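You operate a simulated robot arm through the tools that you are given. There is no shell and no other tool. Be economical: measure what you need, move in short steps, check, and stop when the job is done.

You are at the controls of a simulated robot arm. One attempt, no reset.

JOB
Put the bottle labelled "ONE" from the black table top on the blue table mat.

Only the result counts: the job must be done as asked and must still hold three seconds after the hand-in. Knocking over, shifting, dropping, spilling or breaking anything else fails it.

ROBOT AND FRAMES
A 7-joint arm with a two-finger parallel gripper, fixed in place. Base frame: the origin is at the foot of the arm, x ahead of it, y to its left, z up; the work surface is at about z = 0. Readings come in m, rad, newtons and seconds.
With the tool pointing down near the work surface it reaches from about 0.22 to 0.58 m from the base axis. Its first joint turns from -1.152 to 1.152 rad. Payload 2.5 kg.
Tool frame: the origin (TCP) lies between the finger pads and is the grasp point; the fingertips stand 0.023 m ahead of it; z points along the fingers, y is the line along which they close. The gripper opens to 0.094 m. The fingers are 0.038 m wide and 0.01 m thick; the gripper's body (0.054 by 0.096 m) begins 0.039 m behind the TCP.
Orientation is that of the tool frame in the base frame, as a unit quaternion [w, x, y, z]. With the fingers straight down and closing along the base's y, the tool's x points along the base's -x, its y along +y and its z along -z.

CONTROLS
- The arm moves only by the tool step_arm. Its argument "targets" is a list of rows, each a list of 5 numbers: the shift along the tool's x, y, z in units of 25 mm (1.0 is 25 mm), then the turn about the tool's z in units of 8 degrees (1.0 is 8 degrees), then the gripper command, from -1 (fully open) to 1 (shut), values between in proportion. In form: [[tx, ty, tz, yaw, fingers], ...]. A call has 1 to 12 rows; each row shifts and turns the commanded pose from where the row before left it, along the tool's axes as they then stand. A call with a number of a shift or a turn outside -1 to 1 is refused whole. Each row takes 0.2 s and may step no farther than 0.05 m and 0.15 rad from the row before; otherwise, or with a gripper value out of range, the whole call is refused. A pose out of reach is approached as far as the arm can. The call stops where the force on the tool passes 40 N (or 10 N more than at its start, if that is more) or the arm is blocked; 0.2 s more then pass. The fingers move at their own pace (about 0.108 m/s each) and stop on an object; they squeeze with about 26 N. The grip force told is the motor's: it shows also when the fingers shut on nothing. Time passes only in rows, and 0.2 s behind the last, so rows that do not move let the fingers close. The reply holds the time, the measured pose of the TCP, the force on the tool along the base axes, the opening and the grip force, in the units named above and with some noise, and new pictures: "show" is both (left out), scene, wrist or none.
- Cameras (640 x 400 px; columns grow to the right, rows downward): "scene" is fixed at [0.1093, -0.4045, 0.5202]; the picture's right is [0.86, -0.51, 0.00], its down [-0.39, -0.65, -0.65] and it looks along [0.33, 0.56, -0.76] (base axes); focal length 233 px, centre (320, 200). "wrist" rides on the gripper at [0.086, 0.016, -0.075] in the tool frame; the picture's right is [-0.18, 0.98, 0.00], its down [-0.58, -0.11, -0.81] and it looks along [-0.79, -0.15, 0.59] (tool axes); focal length 243 px, centre (320, 200). There is no depth. A picture from a camera that has moved, and an enlarged one, comes with that camera's place and axes in the base frame and with its lens. The place of the scene camera against the robot may be out by one fixed shift of up to 0.012 m in any direction.
- enlarge(camera, box): a new picture of the part [left, top, right, bottom] of that camera's present view, enlarged. The clock stands still meanwhile.
- job_done(): hands the job in; it is judged then, once.

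Work in short steps. Places have to be worked out from the pictures, the camera data and where the tool is seen: move nearer, look again, correct. Check each grasp and each placing, and mend what went wrong. You have 90 turns and 170 pictures in all, those below and enlarged ones among them. Open the gripper and draw the arm clear of the work before you hand the job in, unless the task says otherwise; then end with one line.

The tools are called after "Request:" as name(argument=value, ...) on one line, values as JSON. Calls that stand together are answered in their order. step_arm: Moves the arm, as the interface text tells. Its arguments: {"type":"object","properties":{"targets":{"type":"array","items":{"type":"array","items":{"type":"number"}}},"show":{"type":"string","enum":["both","scene","wrist","none"]}},"required":["targets"]} The other tools are called the same way: enlarge (camera, box) takes an enlarged picture of a part of a camera's view; job_done () hands the job in.

At the start:

```text
time_s: 0.0
ee_pos: [0.3069, -0.2074, 0.2932]
orientation: [0.001, 0.0, 1.0, -0.001]
force: [-0.7, 0.6, -0.1]
width: 0.094
grip_force: 0.1
```

scene: 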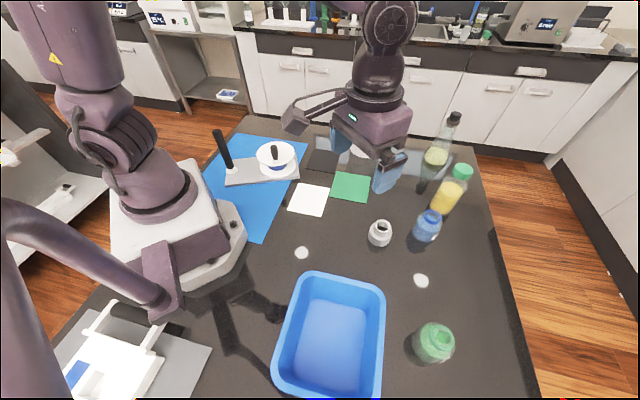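
wrist: 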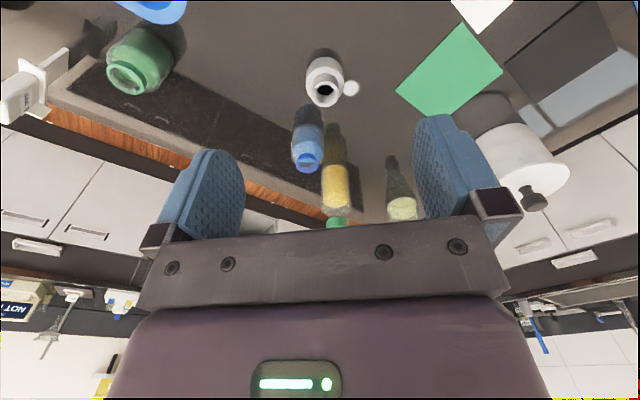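

I'll enlarge the bottle area to find the labels.

Request:
enlarge(camera="scene", box=[340, 100, 500, 200])

Request:
enlarge(camera="scene", box=[340, 180, 500, 280])

Request:
enlarge(camera="scene", box=[200, 110, 360, 210])

Request:
enlarge(camera="wrist", box=[260, 40, 450, 240])

Request:
enlarge(camera="scene", box=[360, 280, 520, 380])

```text
4.00 times, centred on (420, 150) of scene
camera zoom: at [0.1093, -0.4045, 0.5202], right [0.86, -0.51, 0.0], down [-0.39, -0.65, -0.65], along [0.33, 0.56, -0.76], focal length 933 px, centre (-80, 400)
```

zoom: 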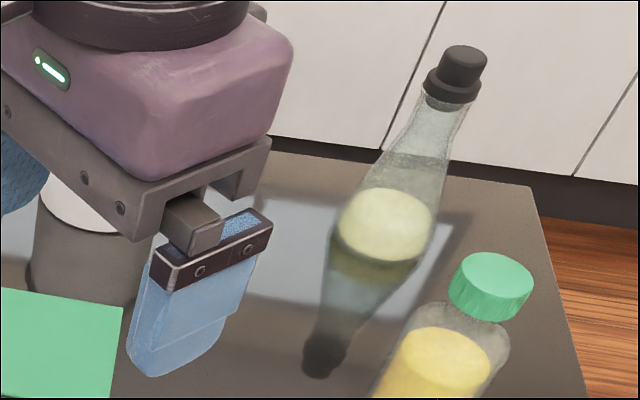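

```text
4.00 times, centred on (420, 230) of scene
camera zoom: at [0.1093, -0.4045, 0.5202], right [0.86, -0.51, 0.0], down [-0.39, -0.65, -0.65], along [0.33, 0.56, -0.76], focal length 933 px, centre (-80, 80)
```

zoom: 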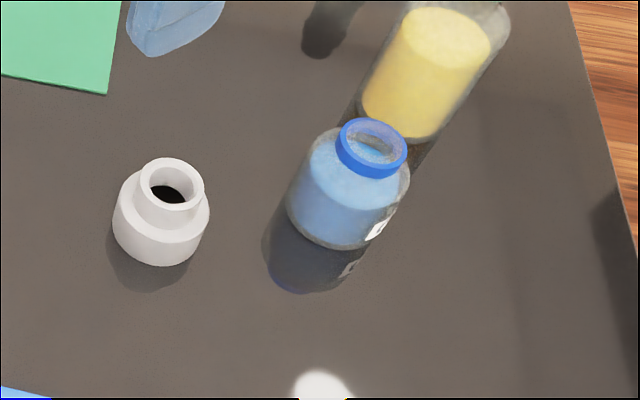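

```text
4.00 times, centred on (280, 160) of scene
camera zoom: at [0.1093, -0.4045, 0.5202], right [0.86, -0.51, 0.0], down [-0.39, -0.65, -0.65], along [0.33, 0.56, -0.76], focal length 933 px, centre (480, 360)
```

zoom: 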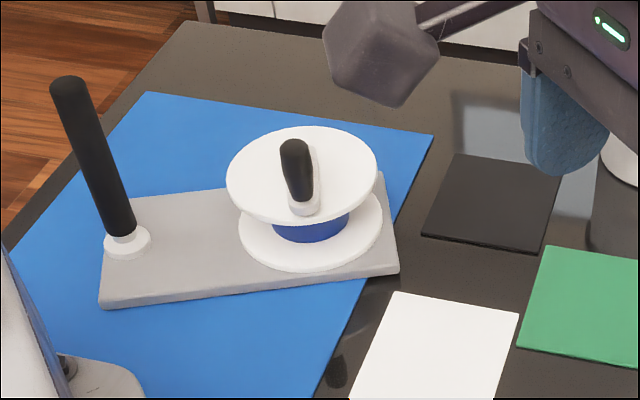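

```text
2.00 times, centred on (355, 140) of wrist
camera zoom: at [0.2209, -0.1926, 0.3691], right [0.18, 0.98, 0.0], down [0.58, -0.11, 0.81], along [0.79, -0.15, -0.59], focal length 485 px, centre (250, 320)
```

zoom: 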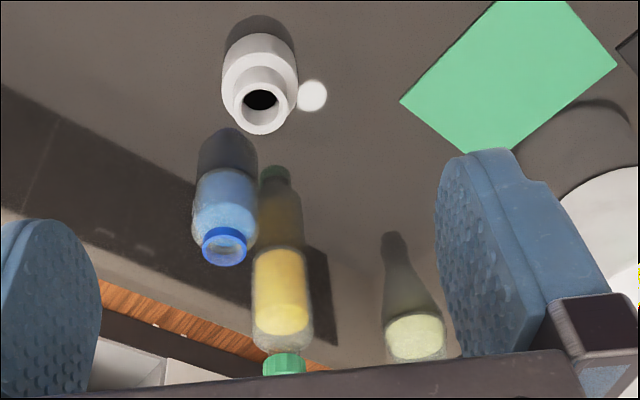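

```text
4.00 times, centred on (440, 330) of scene
camera zoom: at [0.1093, -0.4045, 0.5202], right [0.86, -0.51, 0.0], down [-0.39, -0.65, -0.65], along [0.33, 0.56, -0.76], focal length 933 px, centre (-160, -320)
```

zoom: 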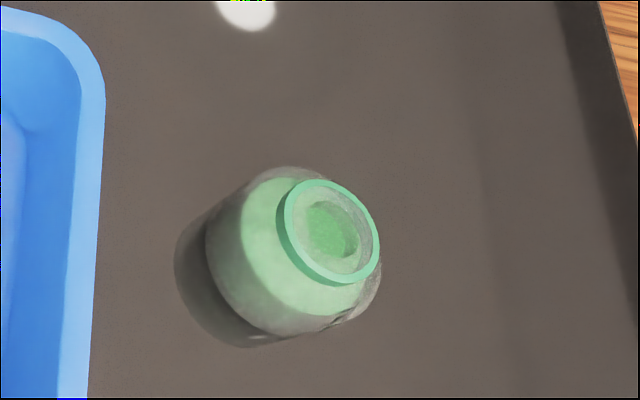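

The blue bottle shows part of a white label; I'll zoom into the blue and green bottles more closely.

Request:
enlarge(camera="scene", box=[410, 220, 450, 245])

Request:
enlarge(camera="scene", box=[425, 335, 465, 360])

```text
16.00 times, centred on (430, 232) of scene
camera zoom: at [0.1093, -0.4045, 0.5202], right [0.86, -0.51, 0.0], down [-0.39, -0.65, -0.65], along [0.33, 0.56, -0.76], focal length 3733 px, centre (-1440, -320)
```

zoom: 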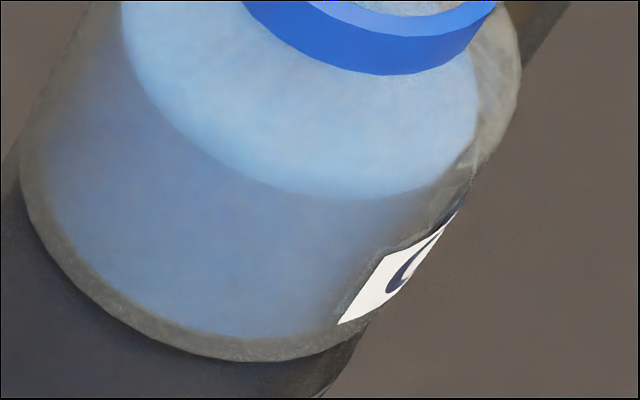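

```text
16.00 times, centred on (445, 348) of scene
camera zoom: at [0.1093, -0.4045, 0.5202], right [0.86, -0.51, 0.0], down [-0.39, -0.65, -0.65], along [0.33, 0.56, -0.76], focal length 3733 px, centre (-1680, -2160)
```

zoom: 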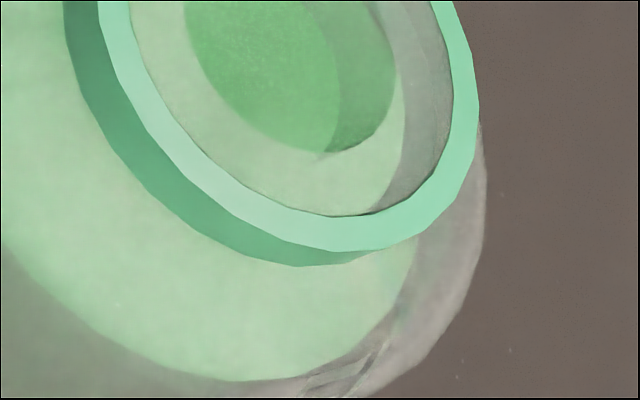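

Blue bottle: axis ≈ (0.503, -0.257), about 0.078 m tall. Its label faces away from the camera and starts with a round letter. I'll turn the hand so that the wrist camera can look from the other side.

Request:
step_arm(targets=[[0, 0, 0, -1, -1], [0, 0, 0, -1, -1], [0, 0, 0, -1, -1], [0, 0, 0, -1, -1], [0, 0, 0, -1, -1], [0, 0, 0, -1, -1], [0, 0, 0, -1, -1], [0, 0, 0, -1, -1], [0, 0, 0, -1, -1], [0, 0, 0, -1, -1], [0, 0, 0, -1, -1]], show="wrist")

```text
time_s: 2.4
ee_pos: [0.306, -0.2079, 0.2958]
orientation: [0.0, -0.696, 0.718, -0.001]
force: [-0.6, -0.3, 0.0]
width: 0.094
grip_force: 0.2
camera wrist: at [0.289, -0.2948, 0.3696], right [-0.98, 0.21, 0.0], down [0.13, 0.58, 0.81], along [0.17, 0.79, -0.59], focal length 243 px, centre (320, 200)
```

wrist: 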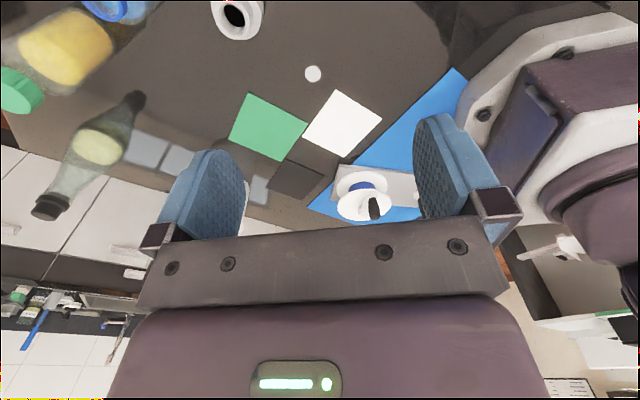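

The turn worked. Now I'll move to about (0.46, -0.33) at this height and look at the blue bottle from the -y side.

Request:
step_arm(targets=[[0.7, -0.88, 0, 0, -1], [0.7, -0.88, 0, 0, -1], [0.7, -0.88, 0, 0, -1], [0.7, -0.88, 0, 0, -1], [0.7, -0.88, 0, 0, -1], [0.7, -0.88, 0, 0, -1], [0.7, -0.88, 0, 0, -1]], show="wrist")

```text
time_s: 4.0
ee_pos: [0.4548, -0.3357, 0.2955]
orientation: [-0.001, -0.695, 0.719, 0.0]
force: [-0.7, -0.6, 0.6]
width: 0.0939
grip_force: 0.0
camera wrist: at [0.4365, -0.422, 0.3701], right [-0.98, 0.22, 0.0], down [0.13, 0.58, 0.81], along [0.18, 0.79, -0.59], focal length 243 px, centre (320, 200)
```

wrist: 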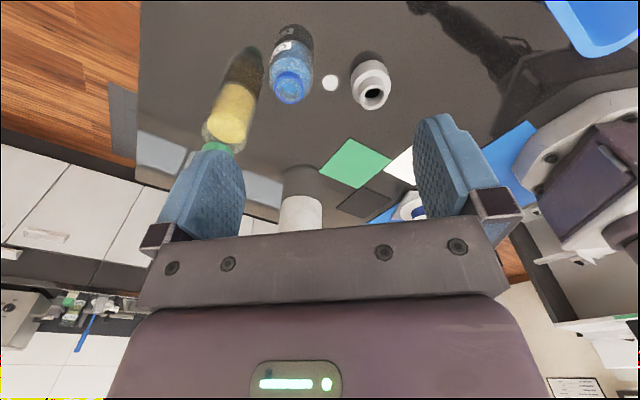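

The label is in view; I'll enlarge it.

Request:
enlarge(camera="wrist", box=[260, 15, 340, 65])

Request:
enlarge(camera="wrist", box=[190, 40, 350, 140])

```text
8.00 times, centred on (300, 40) of wrist
camera zoom: at [0.4365, -0.422, 0.3701], right [-0.98, 0.22, 0.0], down [0.13, 0.58, 0.81], along [0.18, 0.79, -0.59], focal length 1941 px, centre (480, 1480)
```

zoom: 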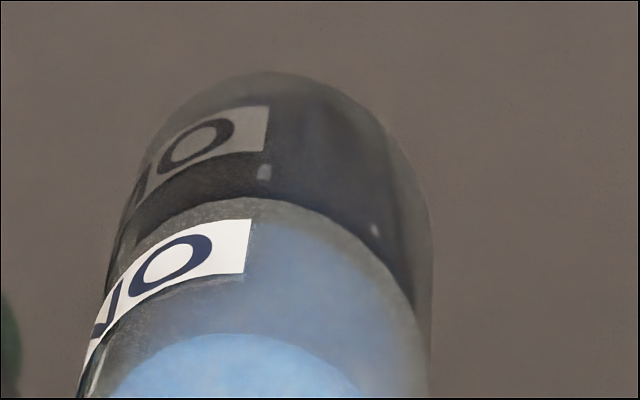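

```text
4.00 times, centred on (270, 90) of wrist
camera zoom: at [0.4365, -0.422, 0.3701], right [-0.98, 0.22, 0.0], down [0.13, 0.58, 0.81], along [0.18, 0.79, -0.59], focal length 970 px, centre (520, 640)
```

zoom: 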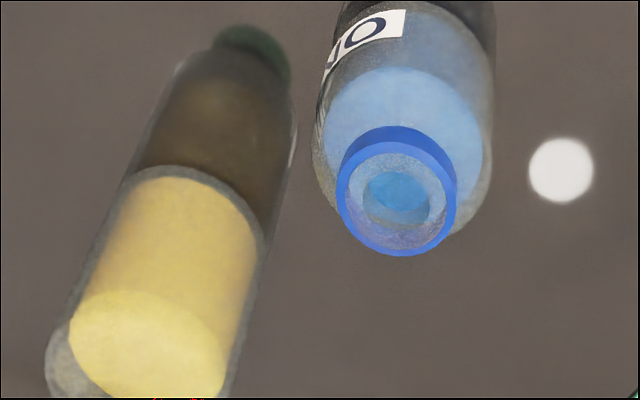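

The label reads "O" followed by what looks like an "N". I'll turn a bit further to read the rest.

Request:
step_arm(targets=[[0, -0.5, 0, -1, -1], [0, -0.5, 0, -1, -1], [0, 0, 0, -1, -1], [0, 0, 0, -1, -1], [0, 0, 0, -1, -1]], show="wrist")

```text
time_s: 5.2
ee_pos: [0.4766, -0.3345, 0.2925]
orientation: [-0.001, 0.9, -0.436, 0.0]
force: [-0.1, 0.0, -0.2]
width: 0.0938
grip_force: 0.0
out of reach, approached as far as the arm can: row 4
camera wrist: at [0.5193, -0.4129, 0.3681], right [-0.89, -0.46, 0.0], down [-0.27, 0.52, 0.81], along [-0.37, 0.71, -0.59], focal length 243 px, centre (320, 200)
```

wrist: 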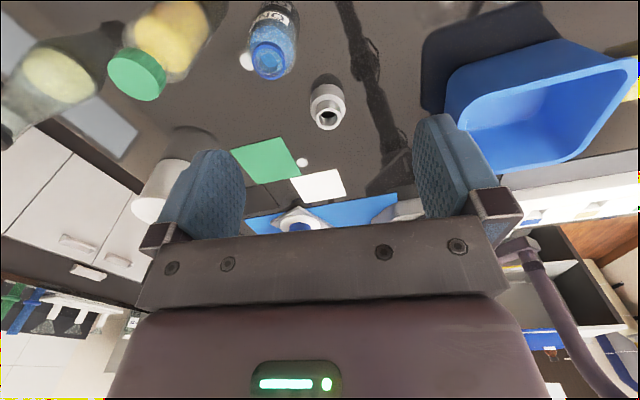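

Now I'll enlarge the label from this angle, and check the other bottles.

Request:
enlarge(camera="wrist", box=[240, 0, 304, 40])

Request:
enlarge(camera="wrist", box=[200, 0, 360, 100])

```text
10.00 times, centred on (272, 20) of wrist
camera zoom: at [0.5193, -0.4129, 0.3681], right [-0.89, -0.46, 0.0], down [-0.27, 0.52, 0.81], along [-0.37, 0.71, -0.59], focal length 2426 px, centre (800, 2000)
```

zoom: 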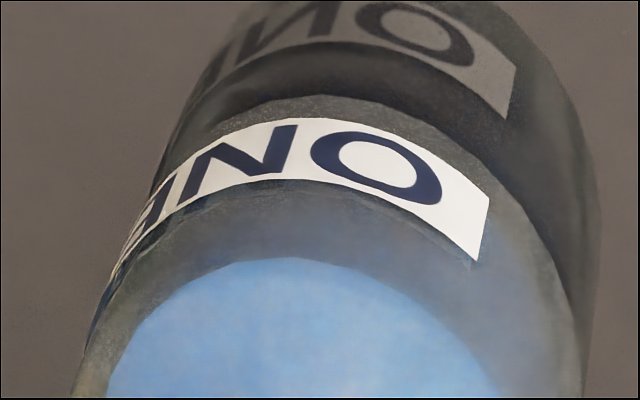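

```text
4.00 times, centred on (280, 50) of wrist
camera zoom: at [0.5193, -0.4129, 0.3681], right [-0.89, -0.46, 0.0], down [-0.27, 0.52, 0.81], along [-0.37, 0.71, -0.59], focal length 970 px, centre (480, 800)
```

zoom: 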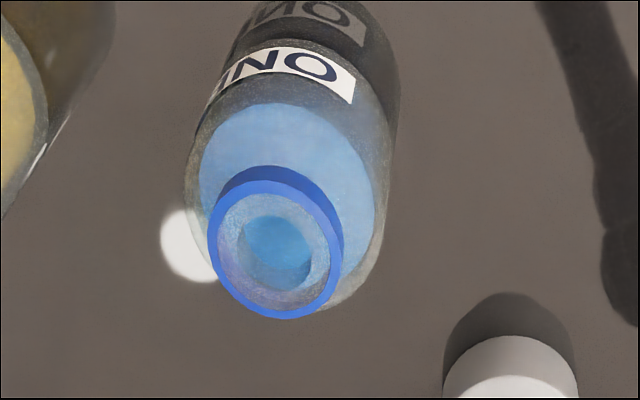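

"ONE" is confirmed on the blue bottle. Two wrist views put its axis at about (0.510, -0.272). I'll turn the hand back to the default yaw.

Request:
step_arm(targets=[[0, 0, 0, 1, -1], [0, 0, 0, 1, -1], [0, 0, 0, 1, -1], [0, 0, 0, 1, -1], [0, 0, 0, 1, -1], [0, 0, 0, 1, -1], [0, 0, 0, 1, -1], [0, 0, 0, 1, -1], [0, 0, 0, 1, -1], [0, 0, 0, 1, -1], [0, 0, 0, 1, -1], [0, 0, 0, 1, -1]], show="none")

Request:
step_arm(targets=[[0, 0, 0, 1, -1], [0, 0, 0, 1, -1], [0, 0, 0, 1, -1], [0, 0, 0, 1, -1]], show="wrist")

```text
time_s: 7.8
ee_pos: [0.4797, -0.3334, 0.2926]
orientation: [0.0, -0.274, 0.962, 0.0]
force: [0.5, -0.4, -0.1]
width: 0.0941
grip_force: 0.0
```

```text
time_s: 8.8
ee_pos: [0.4778, -0.3339, 0.2934]
orientation: [0.0, 0.001, 1.0, -0.001]
force: [1.0, 1.2, 0.7]
width: 0.0943
grip_force: 0.0
camera wrist: at [0.3926, -0.3171, 0.3682], right [0.19, 0.98, 0.0], down [0.58, -0.11, 0.81], along [0.79, -0.15, -0.59], focal length 243 px, centre (320, 200)
```

wrist: 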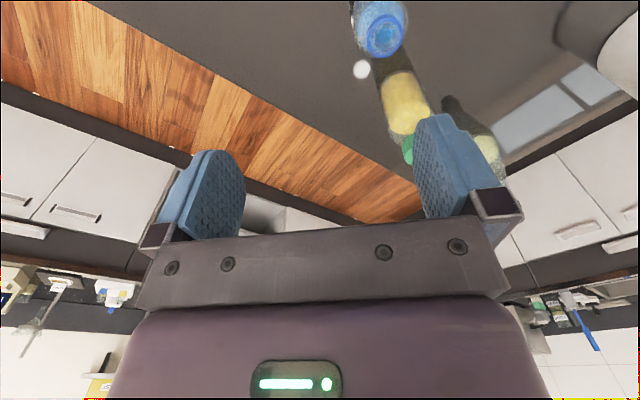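

Rim is again at about (0.508, -0.271). I'll centre above it and go down to z ≈ 0.15.

Request:
step_arm(targets=[[-0.36, 0.83, 0, 0, -1], [-0.36, 0.83, 0, 0, -1], [-0.36, 0.83, 0, 0, -1], [0, 0, 0.95, 0, -1], [0, 0, 0.95, 0, -1], [0, 0, 0.95, 0, -1], [0, 0, 0.95, 0, -1], [0, 0, 0.95, 0, -1], [0, 0, 0.95, 0, -1]])

```text
time_s: 10.8
ee_pos: [0.5303, -0.2825, 0.1556]
orientation: [0.0, 0.001, 1.0, -0.001]
force: [-0.1, -0.7, -0.3]
width: 0.0938
grip_force: 0.0
out of reach, approached as far as the arm can: row 1, 3, 4, 5, 7
camera wrist: at [0.4449, -0.2667, 0.231], right [0.18, 0.98, 0.0], down [0.58, -0.11, 0.81], along [0.79, -0.15, -0.59], focal length 243 px, centre (320, 200)
```

scene: 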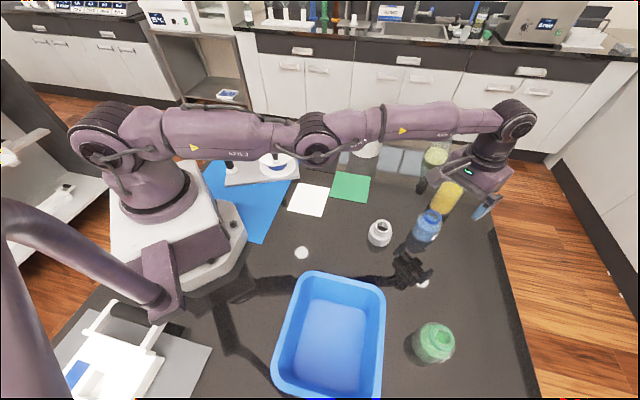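
wrist: 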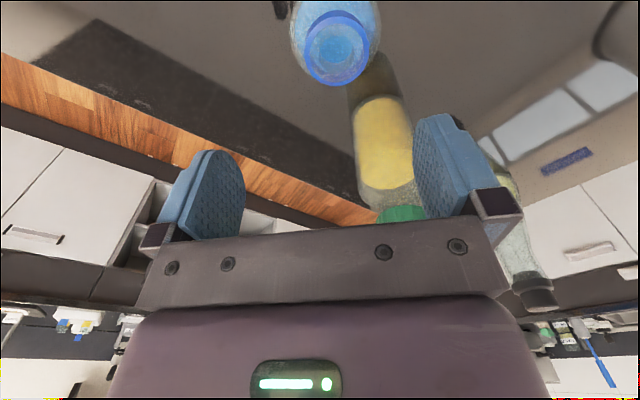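

It overshot to x = 0.530 because of clipped rows. I'll correct towards (0.505, -0.270).

Request:
step_arm(targets=[[0.9, 0.4, 0, 0, -1], [0, 0, 0, 0, -1]], show="wrist")

```text
time_s: 11.4
ee_pos: [0.5298, -0.2834, 0.1554]
orientation: [0.0, 0.0, 1.0, 0.0]
force: [-0.1, 0.6, -0.4]
width: 0.0941
grip_force: 0.0
out of reach, approached as far as the arm can: row 1
camera wrist: at [0.4449, -0.2667, 0.2313], right [0.18, 0.98, 0.0], down [0.58, -0.11, 0.81], along [0.79, -0.15, -0.59], focal length 243 px, centre (320, 200)
```

wrist: 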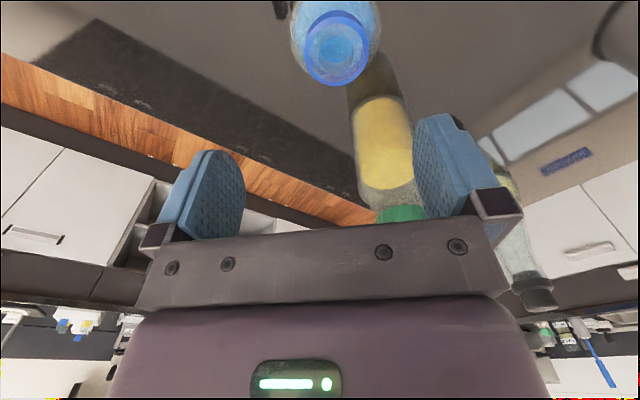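

The command is still beyond reach. I'll step back further and read the pose.

Request:
step_arm(targets=[[0.9, 0, 0, 0, -1], [0, 0, 0, 0, -1]], show="none")

```text
time_s: 12.0
ee_pos: [0.5246, -0.2912, 0.156]
orientation: [-0.001, 0.0, 1.0, 0.001]
force: [-0.3, -0.5, -0.9]
width: 0.0939
grip_force: 0.1
out of reach, approached as far as the arm can: row 1
```

Request:
step_arm(targets=[[0.5, 0.5, 0, 0, -1], [0, 0, 0, 0, -1]], show="none")

```text
time_s: 12.6
ee_pos: [0.5266, -0.2888, 0.1558]
orientation: [0.0, 0.0, 1.0, 0.0]
force: [-0.4, 0.0, -0.3]
width: 0.0938
grip_force: 0.1
out of reach, approached as far as the arm can: row 1
```

Request:
step_arm(targets=[[1, 0, 0, 0, -1], [1, 0, 0, 0, -1]], show="none")

```text
time_s: 13.2
ee_pos: [0.5184, -0.3046, 0.1569]
orientation: [0.0, 0.0, 1.0, 0.0]
force: [-0.4, 0.6, -0.8]
width: 0.0941
grip_force: 0.1
out of reach, approached as far as the arm can: row 1, 2
```

The commanded pose seems wound up to about (0.70, -0.41). I'll bring it back.

Request:
step_arm(targets=[[1, 0.7, 0, 0, -1], [1, 0.7, 0, 0, -1], [1, 0.7, 0, 0, -1], [1, 0.7, 0, 0, -1]], show="none")

```text
time_s: 14.2
ee_pos: [0.5184, -0.3051, 0.1575]
orientation: [0.001, 0.0, 1.0, 0.0]
force: [-0.3, -0.3, -0.2]
width: 0.0939
grip_force: 0.1
out of reach, approached as far as the arm can: row 1, 2, 3, 4
```

Request:
step_arm(targets=[[1, 0.7, 0, 0, -1], [1, 0.7, 0, 0, -1]], show="none")

Request:
step_arm(targets=[[0.8, 0.6, 0, 0, -1]], show="none")

```text
time_s: 14.8
ee_pos: [0.5179, -0.3036, 0.1576]
orientation: [0.0, 0.0, 1.0, 0.0]
force: [0.2, -0.3, 0.4]
width: 0.094
grip_force: 0.2
out of reach, approached as far as the arm can: row 1, 2
```

```text
time_s: 15.2
ee_pos: [0.5183, -0.3045, 0.1573]
orientation: [0.0, 0.0, 1.0, 0.0]
force: [0.0, -0.1, -0.3]
width: 0.0939
grip_force: 0.2
out of reach, approached as far as the arm can: row 1
```

Request:
step_arm(targets=[[1, 0.5, 0, 0, -1], [1, 0.5, 0, 0, -1]], show="none")

```text
time_s: 15.8
ee_pos: [0.5179, -0.3034, 0.1579]
orientation: [0.0, 0.0, 1.0, 0.001]
force: [0.3, 0.6, 0.2]
width: 0.0937
grip_force: 0.1
out of reach, approached as far as the arm can: row 1, 2
```

The arm is fully stretched, so radial moves stall while sideways ones work. I'll try raising and drawing back together.

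Request:
step_arm(targets=[[0, 0, -1, 0, -1], [0, 0, -1, 0, -1], [0.5, 0.3, -1, 0, -1], [0.5, 0.3, -1, 0, -1]], show="scene")

```text
time_s: 16.8
ee_pos: [0.5102, -0.2959, 0.2633]
orientation: [0.0, 0.0, 1.0, 0.002]
force: [-0.3, 0.4, -0.1]
width: 0.0941
grip_force: 0.1
out of reach, approached as far as the arm can: row 2, 3, 4
```

scene: 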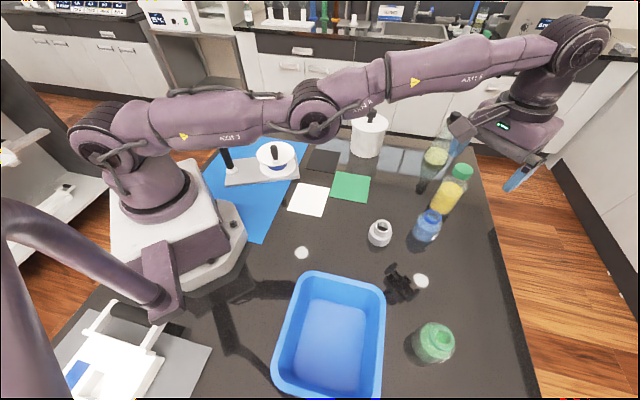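

Reach shrinks with height, so going straight down from here should bend the elbow. I'll try that, then draw inward.

Request:
step_arm(targets=[[0, 0, 1, 0, -1], [0, 0, 1, 0, -1], [0, 0, 0.5, 0, -1], [0.5, 0.3, 0, 0, -1]], show="none")

```text
time_s: 17.8
ee_pos: [0.5173, -0.3018, 0.1995]
orientation: [0.0, 0.0, 1.0, 0.0]
force: [0.2, 0.1, -0.2]
width: 0.0941
grip_force: 0.0
out of reach, approached as far as the arm can: row 1, 2, 4
```

Small moves seem to solve where big ones don't, so I'll try tiny inward steps.

Request:
step_arm(targets=[[0.05, 0.03, 0, 0, -1], [0.05, 0.03, 0, 0, -1], [0.1, 0.06, 0, 0, -1], [0.1, 0.06, 0, 0, -1], [0.2, 0.1, 0, 0, -1], [0.2, 0.1, 0, 0, -1]], show="none")

```text
time_s: 19.2
ee_pos: [0.5158, -0.3006, 0.1997]
orientation: [-0.001, 0.0, 1.0, 0.0]
force: [0.4, -0.5, -0.4]
width: 0.094
grip_force: 0.0
out of reach, approached as far as the arm can: row 3, 5, 6
```

That crept inward about 2 mm. I'll continue with tiny steps.

Request:
step_arm(targets=[[0.05, 0.03, 0, 0, -1], [0.05, 0.03, 0, 0, -1], [0.05, 0.03, 0, 0, -1], [0.05, 0.03, 0, 0, -1], [0.05, 0.03, 0, 0, -1], [0.05, 0.03, 0, 0, -1], [0.05, 0.03, 0, 0, -1], [0.05, 0.03, 0, 0, -1], [0.05, 0.03, 0, 0, -1], [0.05, 0.03, 0, 0, -1], [0.05, 0.03, 0, 0, -1], [0.05, 0.03, 0, 0, -1]], show="none")

```text
time_s: 21.8
ee_pos: [0.5163, -0.3011, 0.2016]
orientation: [-0.001, 0.0, 1.0, 0.001]
force: [-0.1, -0.4, 0.3]
width: 0.094
grip_force: 0.0
out of reach, approached as far as the arm can: row 3, 5, 7, 10, 12
```

Translation alone stalls. I'll mix wrist turns and upward moves with the inward shifts to get out of the stretched pose.

Request:
step_arm(targets=[[1, 0.6, 0, 1, -1], [1, 0.6, 0, -1, -1], [0, 1, -1, 0, -1], [1, 0, -1, 0, -1], [0.05, 0.03, 0, 1, -1], [0.05, 0.03, 0, 1, -1], [0.05, 0.03, 0, -1, -1], [0.05, 0.03, 0, -1, -1]], show="none")

```text
time_s: 23.6
ee_pos: [0.5168, -0.2827, 0.2627]
orientation: [0.001, 0.0, 1.0, 0.0]
force: [0.0, -0.2, -0.2]
width: 0.0939
grip_force: 0.0
out of reach, approached as far as the arm can: row 1, 2, 3, 4, 7
```

The picture suggests the elbow has hung through past full extension and sits at its limit, which would explain why inward moves stall. I'll push outward, well above the bottles, to see whether it straightens.

Request:
step_arm(targets=[[-0.3, -0.16, 0, 0, -1], [-0.3, -0.16, 0, 0, -1], [-0.3, -0.16, 0, 0, -1], [-0.3, -0.16, 0, 0, -1]], show="scene")

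```text
time_s: 24.6
ee_pos: [0.5179, -0.284, 0.2606]
orientation: [0.0, 0.0, 1.0, -0.001]
force: [0.2, -0.2, -1.1]
width: 0.094
grip_force: 0.1
out of reach, approached as far as the arm can: row 1, 2, 3, 4
```

scene: 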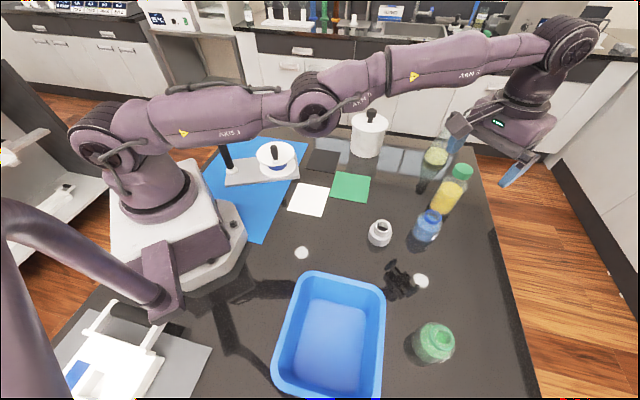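

Outward is blocked too, so this is full extension. A combined down-and-inward move should bend the elbow the natural way, and it is clear down to z ≈ 0.19.

Request:
step_arm(targets=[[0.5, 0.27, 1, 0, -1], [0.5, 0.27, 1, 0, -1], [0.5, 0.27, 1, 0, -1]], show="none")

```text
time_s: 25.4
ee_pos: [0.5272, -0.286, 0.1884]
orientation: [-0.001, 0.0, 1.0, 0.0]
force: [-0.4, 0.1, -0.4]
width: 0.0943
grip_force: 0.1
out of reach, approached as far as the arm can: row 1, 2, 3
```

Still on the reach limit. I'll go much higher with inward components, where the wrist geometry changes and space is free.

Request:
step_arm(targets=[[0.3, 0.16, -1, 0, -1], [0.3, 0.16, -1, 0, -1], [0.3, 0.16, -1, 0, -1], [0.5, 0.27, -1, 0, -1], [0.5, 0.27, -1, 0, -1], [0.5, 0.27, -1, 0, -1], [0.5, 0.27, -1, 0, -1], [0.5, 0.27, -1, 0, -1], [0.7, 0.37, -1, 0, -1], [0.7, 0.37, -1, 0, -1]], show="scene")

```text
time_s: 27.6
ee_pos: [0.4396, -0.2451, 0.452]
orientation: [-0.001, 0.0, 1.0, 0.0]
force: [0.7, 0.6, -0.5]
width: 0.094
grip_force: 0.0
out of reach, approached as far as the arm can: row 1, 2, 4, 5, 6, 7, 8
```

scene: 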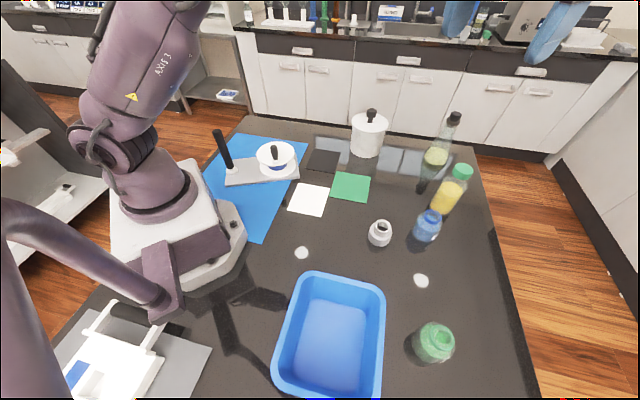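

It escaped: the elbow is bent up again. I'll go straight down here to z ≈ 0.2, well inside reach.

Request:
step_arm(targets=[[0.3, 0.16, 0.5, 0, -1], [0, 0, 0.9, 0, -1], [0, 0, 0.9, 0, -1], [0, 0, 0.9, 0, -1], [0, 0, 0.9, 0, -1], [0, 0, 0.9, 0, -1], [0, 0, 0.9, 0, -1], [0, 0, 0.9, 0, -1], [0, 0, 0.9, 0, -1], [0, 0, 0.9, 0, -1], [0, 0, 0.9, 0, -1], [0, 0, 0.8, 0, -1]], show="scene")

```text
time_s: 30.2
ee_pos: [0.4307, -0.2378, 0.1903]
orientation: [0.0, 0.0, 1.0, 0.0]
force: [-0.3, 0.2, 0.1]
width: 0.0944
grip_force: 0.1
```

scene: 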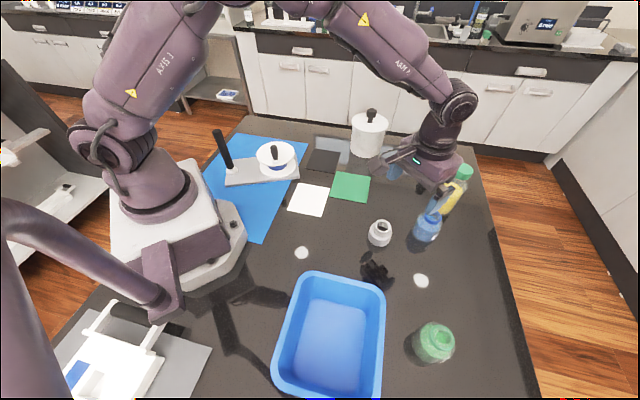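

The elbow is natural again. I'll move out above the bottle to about (0.502, -0.270).

Request:
step_arm(targets=[[-0.71, -0.32, 0, 0, -1], [-0.71, -0.32, 0, 0, -1], [-0.71, -0.32, 0, 0, -1], [-0.71, -0.32, 0, 0, -1], [0, 0, 0.8, 0, -1], [0, 0, 0.8, 0, -1]], show="both")

```text
time_s: 31.6
ee_pos: [0.4997, -0.27, 0.1537]
orientation: [0.0, 0.001, 1.0, 0.0]
force: [0.1, -0.4, -0.7]
width: 0.0939
grip_force: 0.0
camera wrist: at [0.414, -0.2547, 0.228], right [0.18, 0.98, 0.0], down [0.58, -0.11, 0.81], along [0.79, -0.15, -0.59], focal length 243 px, centre (320, 200)
```

scene: 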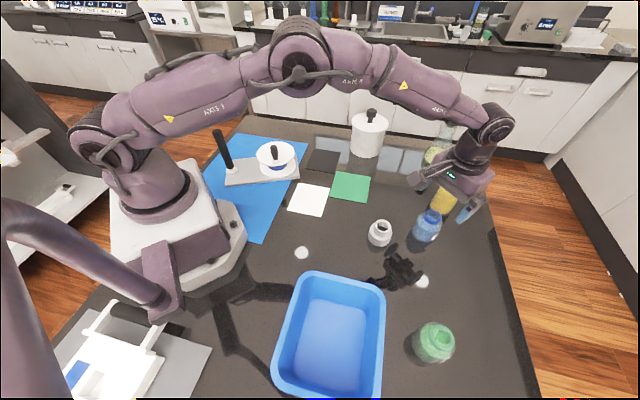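
wrist: 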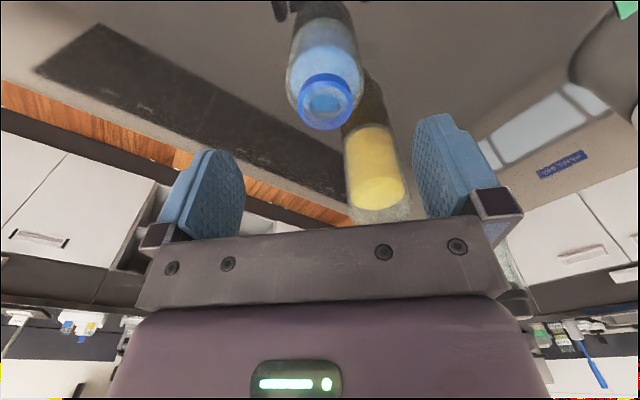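

Rim estimate is (0.505, -0.267). I'll trim slightly and lower with the fingers straddling the bottle.

Request:
step_arm(targets=[[-0.15, 0.12, 0.5, 0, -1], [0, 0, 0.7, 0, -1], [0, 0, 0.7, 0, -1]], show="both")

```text
time_s: 32.4
ee_pos: [0.5048, -0.2657, 0.1044]
orientation: [0.0, 0.0, 1.0, 0.0]
force: [0.2, 0.5, 0.2]
width: 0.0938
grip_force: 0.1
camera wrist: at [0.4199, -0.2505, 0.1793], right [0.18, 0.98, 0.0], down [0.58, -0.11, 0.81], along [0.79, -0.15, -0.59], focal length 243 px, centre (320, 200)
```

scene: 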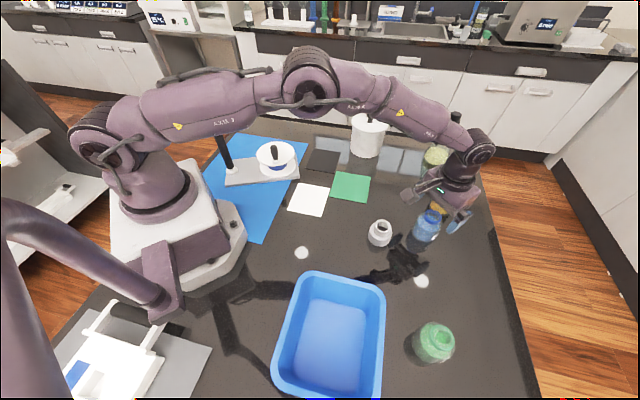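
wrist: 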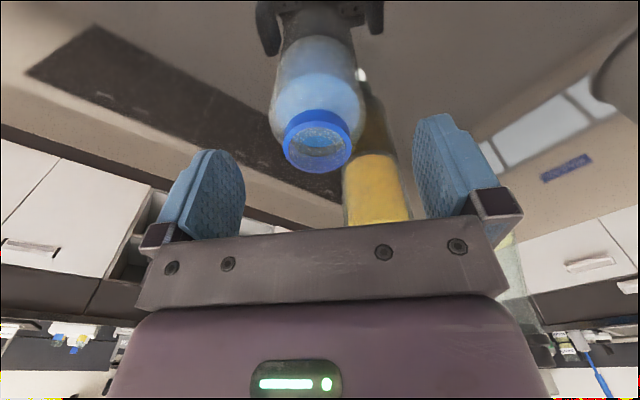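

Well aligned (rim at about (0.504, -0.268)). I'll lower to z ≈ 0.05.

Request:
step_arm(targets=[[0, -0.08, 0.6, 0, -1], [0, 0, 0.6, 0, -1], [0, 0, 0.6, 0, -1], [0, 0, 0.3, 0, -1]], show="both")

```text
time_s: 33.4
ee_pos: [0.5042, -0.2686, 0.0519]
orientation: [0.001, 0.0, 1.0, -0.001]
force: [-0.3, -0.4, 0.2]
width: 0.0939
grip_force: 0.0
camera wrist: at [0.4193, -0.2525, 0.1266], right [0.18, 0.98, 0.0], down [0.58, -0.11, 0.81], along [0.79, -0.15, -0.59], focal length 243 px, centre (320, 200)
```

scene: 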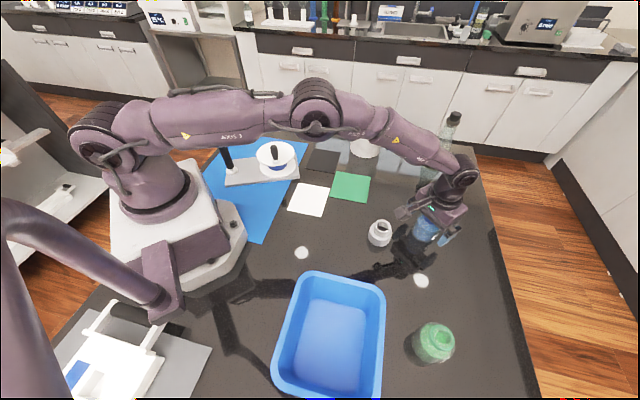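
wrist: 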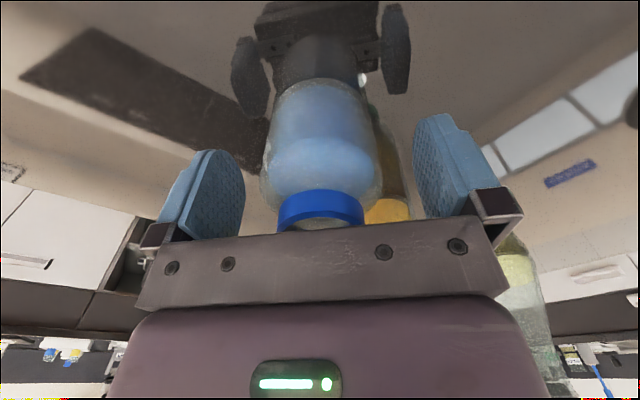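

The fingers straddle the body with no contact force. I'll close the gripper.

Request:
step_arm(targets=[[0, 0, 0, 0, 1], [0, 0, 0, 0, 1], [0, 0, 0, 0, 1], [0, 0, 0, 0, 1]], show="wrist")

```text
time_s: 34.4
ee_pos: [0.5047, -0.2684, 0.0499]
orientation: [0.001, 0.0, 1.0, 0.0]
force: [-0.2, 0.0, -0.4]
width: 0.0673
grip_force: 25.8
camera wrist: at [0.4192, -0.2525, 0.1267], right [0.18, 0.98, 0.0], down [0.58, -0.11, 0.81], along [0.79, -0.15, -0.59], focal length 243 px, centre (320, 200)
```

wrist: 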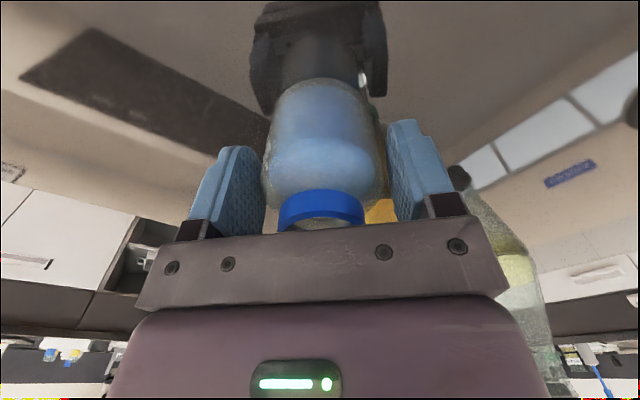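

Gripped at 0.067 m width. I'll lift slowly, watching the bottle.

Request:
step_arm(targets=[[0, 0, -0.2, 0, 1], [0, 0, -0.4, 0, 1], [0, 0, -0.5, 0, 1], [0, 0, -0.5, 0, 1], [0, 0, -0.5, 0, 1], [0, 0, -0.5, 0, 1], [0, 0, -0.5, 0, 1], [0, 0, -0.5, 0, 1]], show="both")

```text
time_s: 36.2
ee_pos: [0.5022, -0.2704, 0.1406]
orientation: [-0.001, 0.0, 1.0, 0.0]
force: [-0.4, 0.6, -3.0]
width: 0.067
grip_force: 26.1
camera wrist: at [0.4179, -0.2531, 0.2166], right [0.18, 0.98, 0.0], down [0.58, -0.11, 0.81], along [0.79, -0.15, -0.59], focal length 243 px, centre (320, 200)
```

scene: 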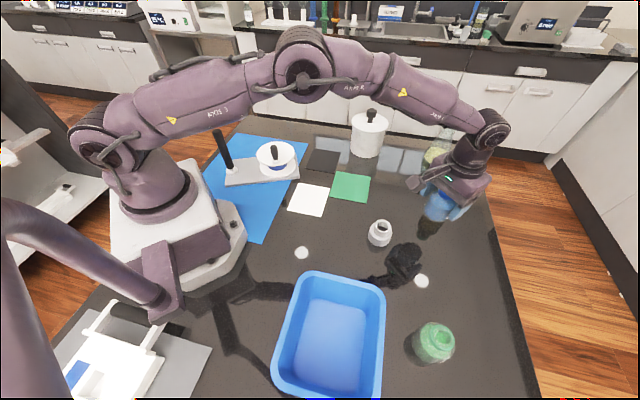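
wrist: 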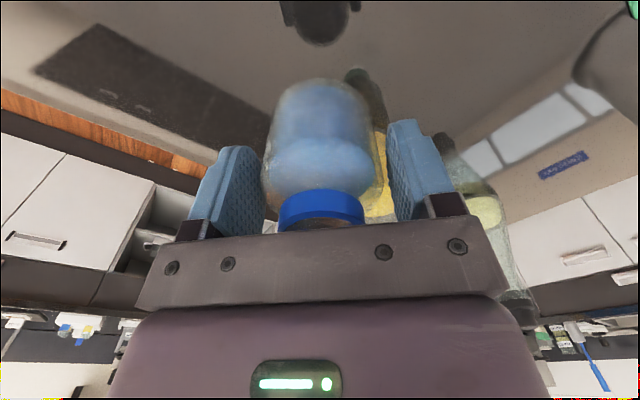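

Lifted cleanly and upright. I'll retract inward while rising to z ≈ 0.30.

Request:
step_arm(targets=[[0.5, 0.3, -0.4, 0, 1], [0.5, 0.3, -0.7, 0, 1], [0.5, 0.3, -0.7, 0, 1], [0.5, 0.3, -0.7, 0, 1], [0.5, 0.3, -0.7, 0, 1], [0.5, 0.3, -0.7, 0, 1], [0.5, 0.3, -0.7, 0, 1], [0.5, 0.3, -0.7, 0, 1], [0.3, 0.2, -0.5, 0, 1], [0, 0.2, -0.3, 0, 1]], show="none")

```text
time_s: 38.4
ee_pos: [0.3957, -0.1987, 0.2943]
orientation: [0.0, 0.0, 1.0, 0.0]
force: [-0.4, -0.8, -2.2]
width: 0.0675
grip_force: 25.8
```

Now I'll swing towards the mat at this height.

Request:
step_arm(targets=[[0.15, 0.5, 0, 0, 1], [0.25, 0.8, 0, 0, 1], [0.27, 0.9, 0, 0, 1], [0.27, 0.9, 0, 0, 1], [0.27, 0.9, 0, 0, 1], [0.27, 0.9, 0, 0, 1], [0.27, 0.9, 0, 0, 1], [0.27, 0.9, 0, 0, 1], [0.27, 0.9, 0, 0, 1], [0.27, 0.9, 0, 0, 1], [0.25, 0.8, 0, 0, 1], [0.1, 0.4, 0, 0, 1]], show="both")

```text
time_s: 41.0
ee_pos: [0.3236, 0.0446, 0.2949]
orientation: [0.0, 0.0, 1.0, 0.0]
force: [0.8, 0.3, -2.8]
width: 0.067
grip_force: 25.9
camera wrist: at [0.2388, 0.0599, 0.3695], right [0.18, 0.98, 0.0], down [0.58, -0.11, 0.81], along [0.79, -0.15, -0.59], focal length 243 px, centre (320, 200)
```

scene: 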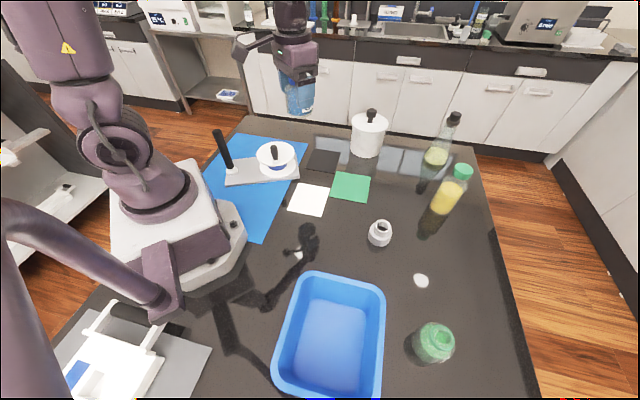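
wrist: 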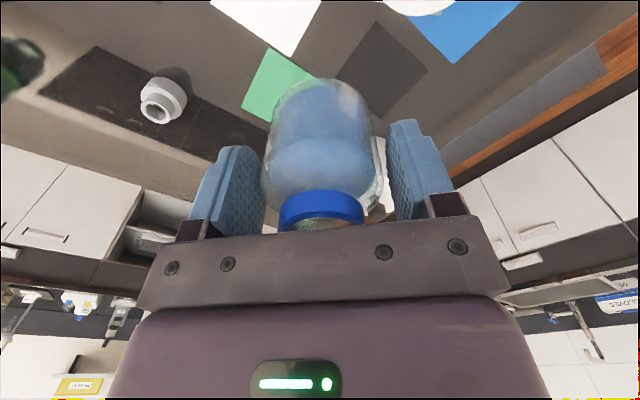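

The wrist view puts the mat's near corner at (0.437, 0.218). I'll aim at about (0.237, 0.325), in the free zone beyond the grey stand, and continue across at this height.

Request:
step_arm(targets=[[0.2, 0.6, 0, 0, 1], [0.29, 0.95, 0, 0, 1], [0.31, 1, 0, 0, 1], [0.31, 1, 0, 0, 1], [0.31, 1, 0, 0, 1], [0.31, 1, 0, 0, 1], [0.31, 1, 0, 0, 1], [0.31, 1, 0, 0, 1], [0.31, 1, 0, 0, 1], [0.31, 1, 0, 0, 1], [0.31, 1, 0, 0, 1], [0.2, 0.65, 0, 0, 1]], show="both")

```text
time_s: 43.6
ee_pos: [0.2372, 0.3215, 0.2954]
orientation: [0.0, 0.0, 1.0, 0.0]
force: [-0.3, -0.2, -2.4]
width: 0.0672
grip_force: 26.1
camera wrist: at [0.1516, 0.337, 0.3695], right [0.18, 0.98, 0.0], down [0.58, -0.11, 0.81], along [0.79, -0.15, -0.59], focal length 243 px, centre (320, 200)
```

scene: 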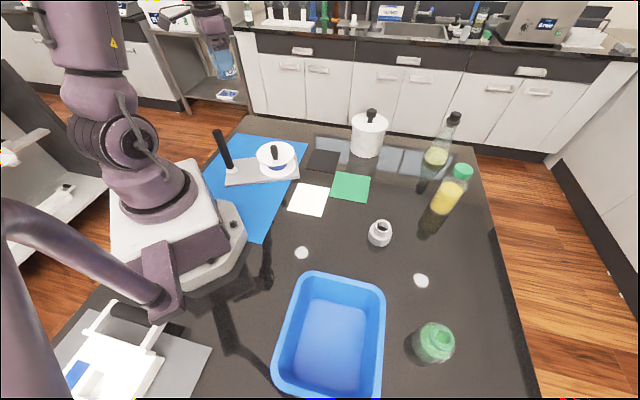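
wrist: 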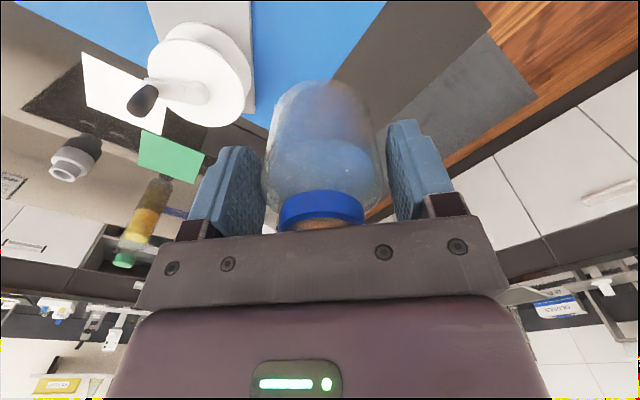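

The spot is good: about 0.071 m from the mat's edge and 0.084 m from the stand's plate, for a 0.034 m bottle radius. I'll lower in stages.

Request:
step_arm(targets=[[0, 0, 0.4, 0, 1], [0, 0, 0.7, 0, 1], [0, 0, 0.7, 0, 1], [0, 0, 0.7, 0, 1], [0, 0, 0.7, 0, 1], [0, 0, 0.7, 0, 1], [0, 0, 0.7, 0, 1], [0, 0, 0.7, 0, 1], [0, 0, 0.7, 0, 1], [0, 0, 0.4, 0, 1]], show="both")

```text
time_s: 45.8
ee_pos: [0.2376, 0.3217, 0.1358]
orientation: [-0.001, 0.0, 1.0, 0.0]
force: [0.5, -0.5, -2.9]
width: 0.0671
grip_force: 26.2
camera wrist: at [0.1517, 0.3375, 0.2099], right [0.18, 0.98, 0.0], down [0.58, -0.11, 0.81], along [0.79, -0.15, -0.59], focal length 243 px, centre (320, 200)
```

scene: 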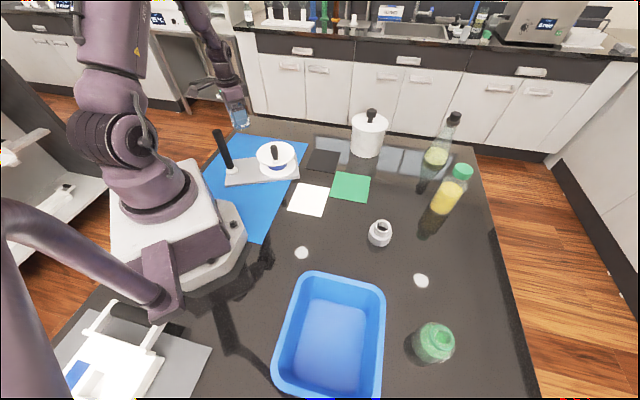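
wrist: 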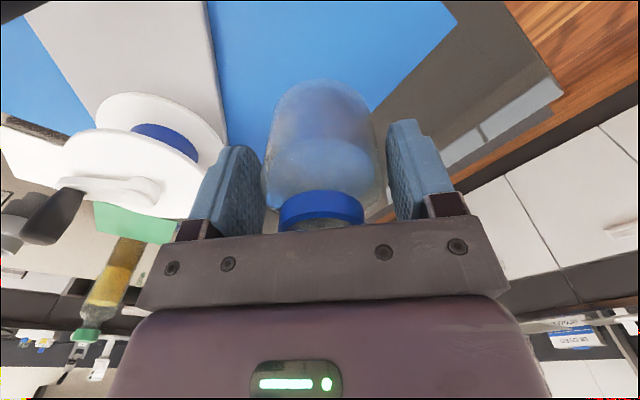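

Clear on all sides. I'll go on down to z ≈ 0.06.

Request:
step_arm(targets=[[0, 0, 0.5, 0, 1], [0, 0, 0.6, 0, 1], [0, 0, 0.6, 0, 1], [0, 0, 0.6, 0, 1], [0, 0, 0.5, 0, 1], [0, 0, 0.2, 0, 1]], show="both")

```text
time_s: 47.2
ee_pos: [0.2365, 0.3227, 0.0603]
orientation: [0.0, 0.0, 1.0, 0.0]
force: [0.4, 0.2, -2.9]
width: 0.0671
grip_force: 26.0
camera wrist: at [0.1512, 0.3383, 0.1354], right [0.18, 0.98, 0.0], down [0.58, -0.11, 0.81], along [0.79, -0.15, -0.59], focal length 243 px, centre (320, 200)
```

scene: 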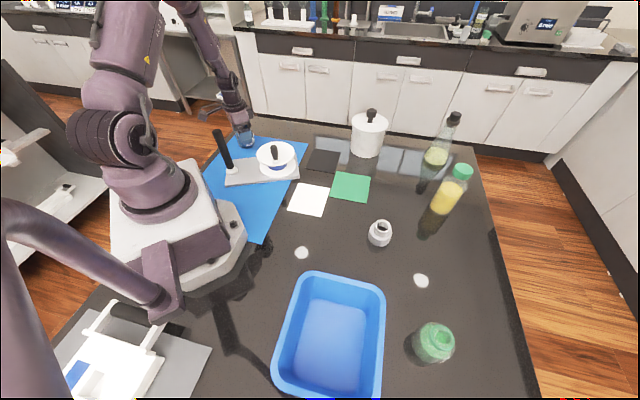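
wrist: 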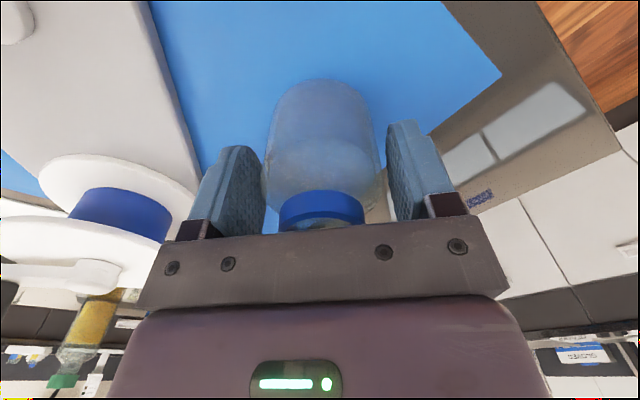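

Over the mat and close to it. I'll lower in fine steps and watch for the force to change.

Request:
step_arm(targets=[[0, 0, 0.1, 0, 1], [0, 0, 0.08, 0, 1], [0, 0, 0, 0, 1]], show="none")

Request:
step_arm(targets=[[0, 0, 0.06, 0, 1], [0, 0, 0.06, 0, 1], [0, 0, 0, 0, 1]], show="none")

```text
time_s: 48.0
ee_pos: [0.2356, 0.3225, 0.0562]
orientation: [0.0, 0.0, 1.0, 0.0]
force: [-0.8, 0.3, -2.5]
width: 0.0673
grip_force: 26.1
```

```text
time_s: 48.8
ee_pos: [0.2361, 0.3227, 0.0511]
orientation: [0.001, 0.0, 1.0, 0.0]
force: [-1.3, -6.2, 16.1]
width: 0.067
grip_force: 25.7
```

Contact with the mat (16 N upward). I'll ease up about 1 mm and open.

Request:
step_arm(targets=[[0, 0, -0.04, 0, 1], [0, 0, 0, 0, 0.2], [0, 0, 0, 0, -0.3], [0, 0, 0, 0, -1], [0, 0, 0, 0, -1], [0, 0, 0, 0, -1]], show="wrist")

```text
time_s: 50.2
ee_pos: [0.2352, 0.3215, 0.054]
orientation: [0.0, 0.0, 1.0, 0.001]
force: [-0.2, 0.2, 0.5]
width: 0.0941
grip_force: 0.0
camera wrist: at [0.151, 0.3381, 0.1278], right [0.18, 0.98, 0.0], down [0.58, -0.11, 0.81], along [0.79, -0.15, -0.59], focal length 243 px, centre (320, 200)
```

wrist: 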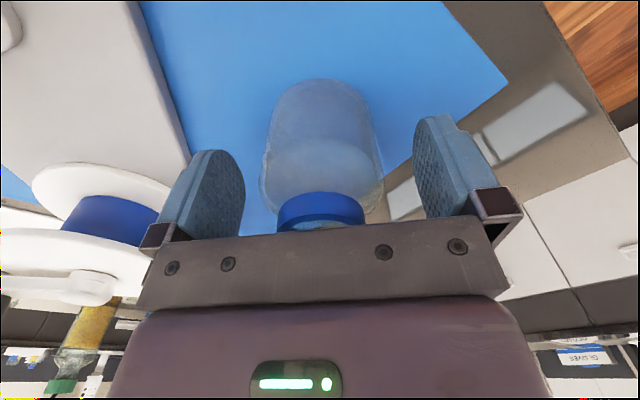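

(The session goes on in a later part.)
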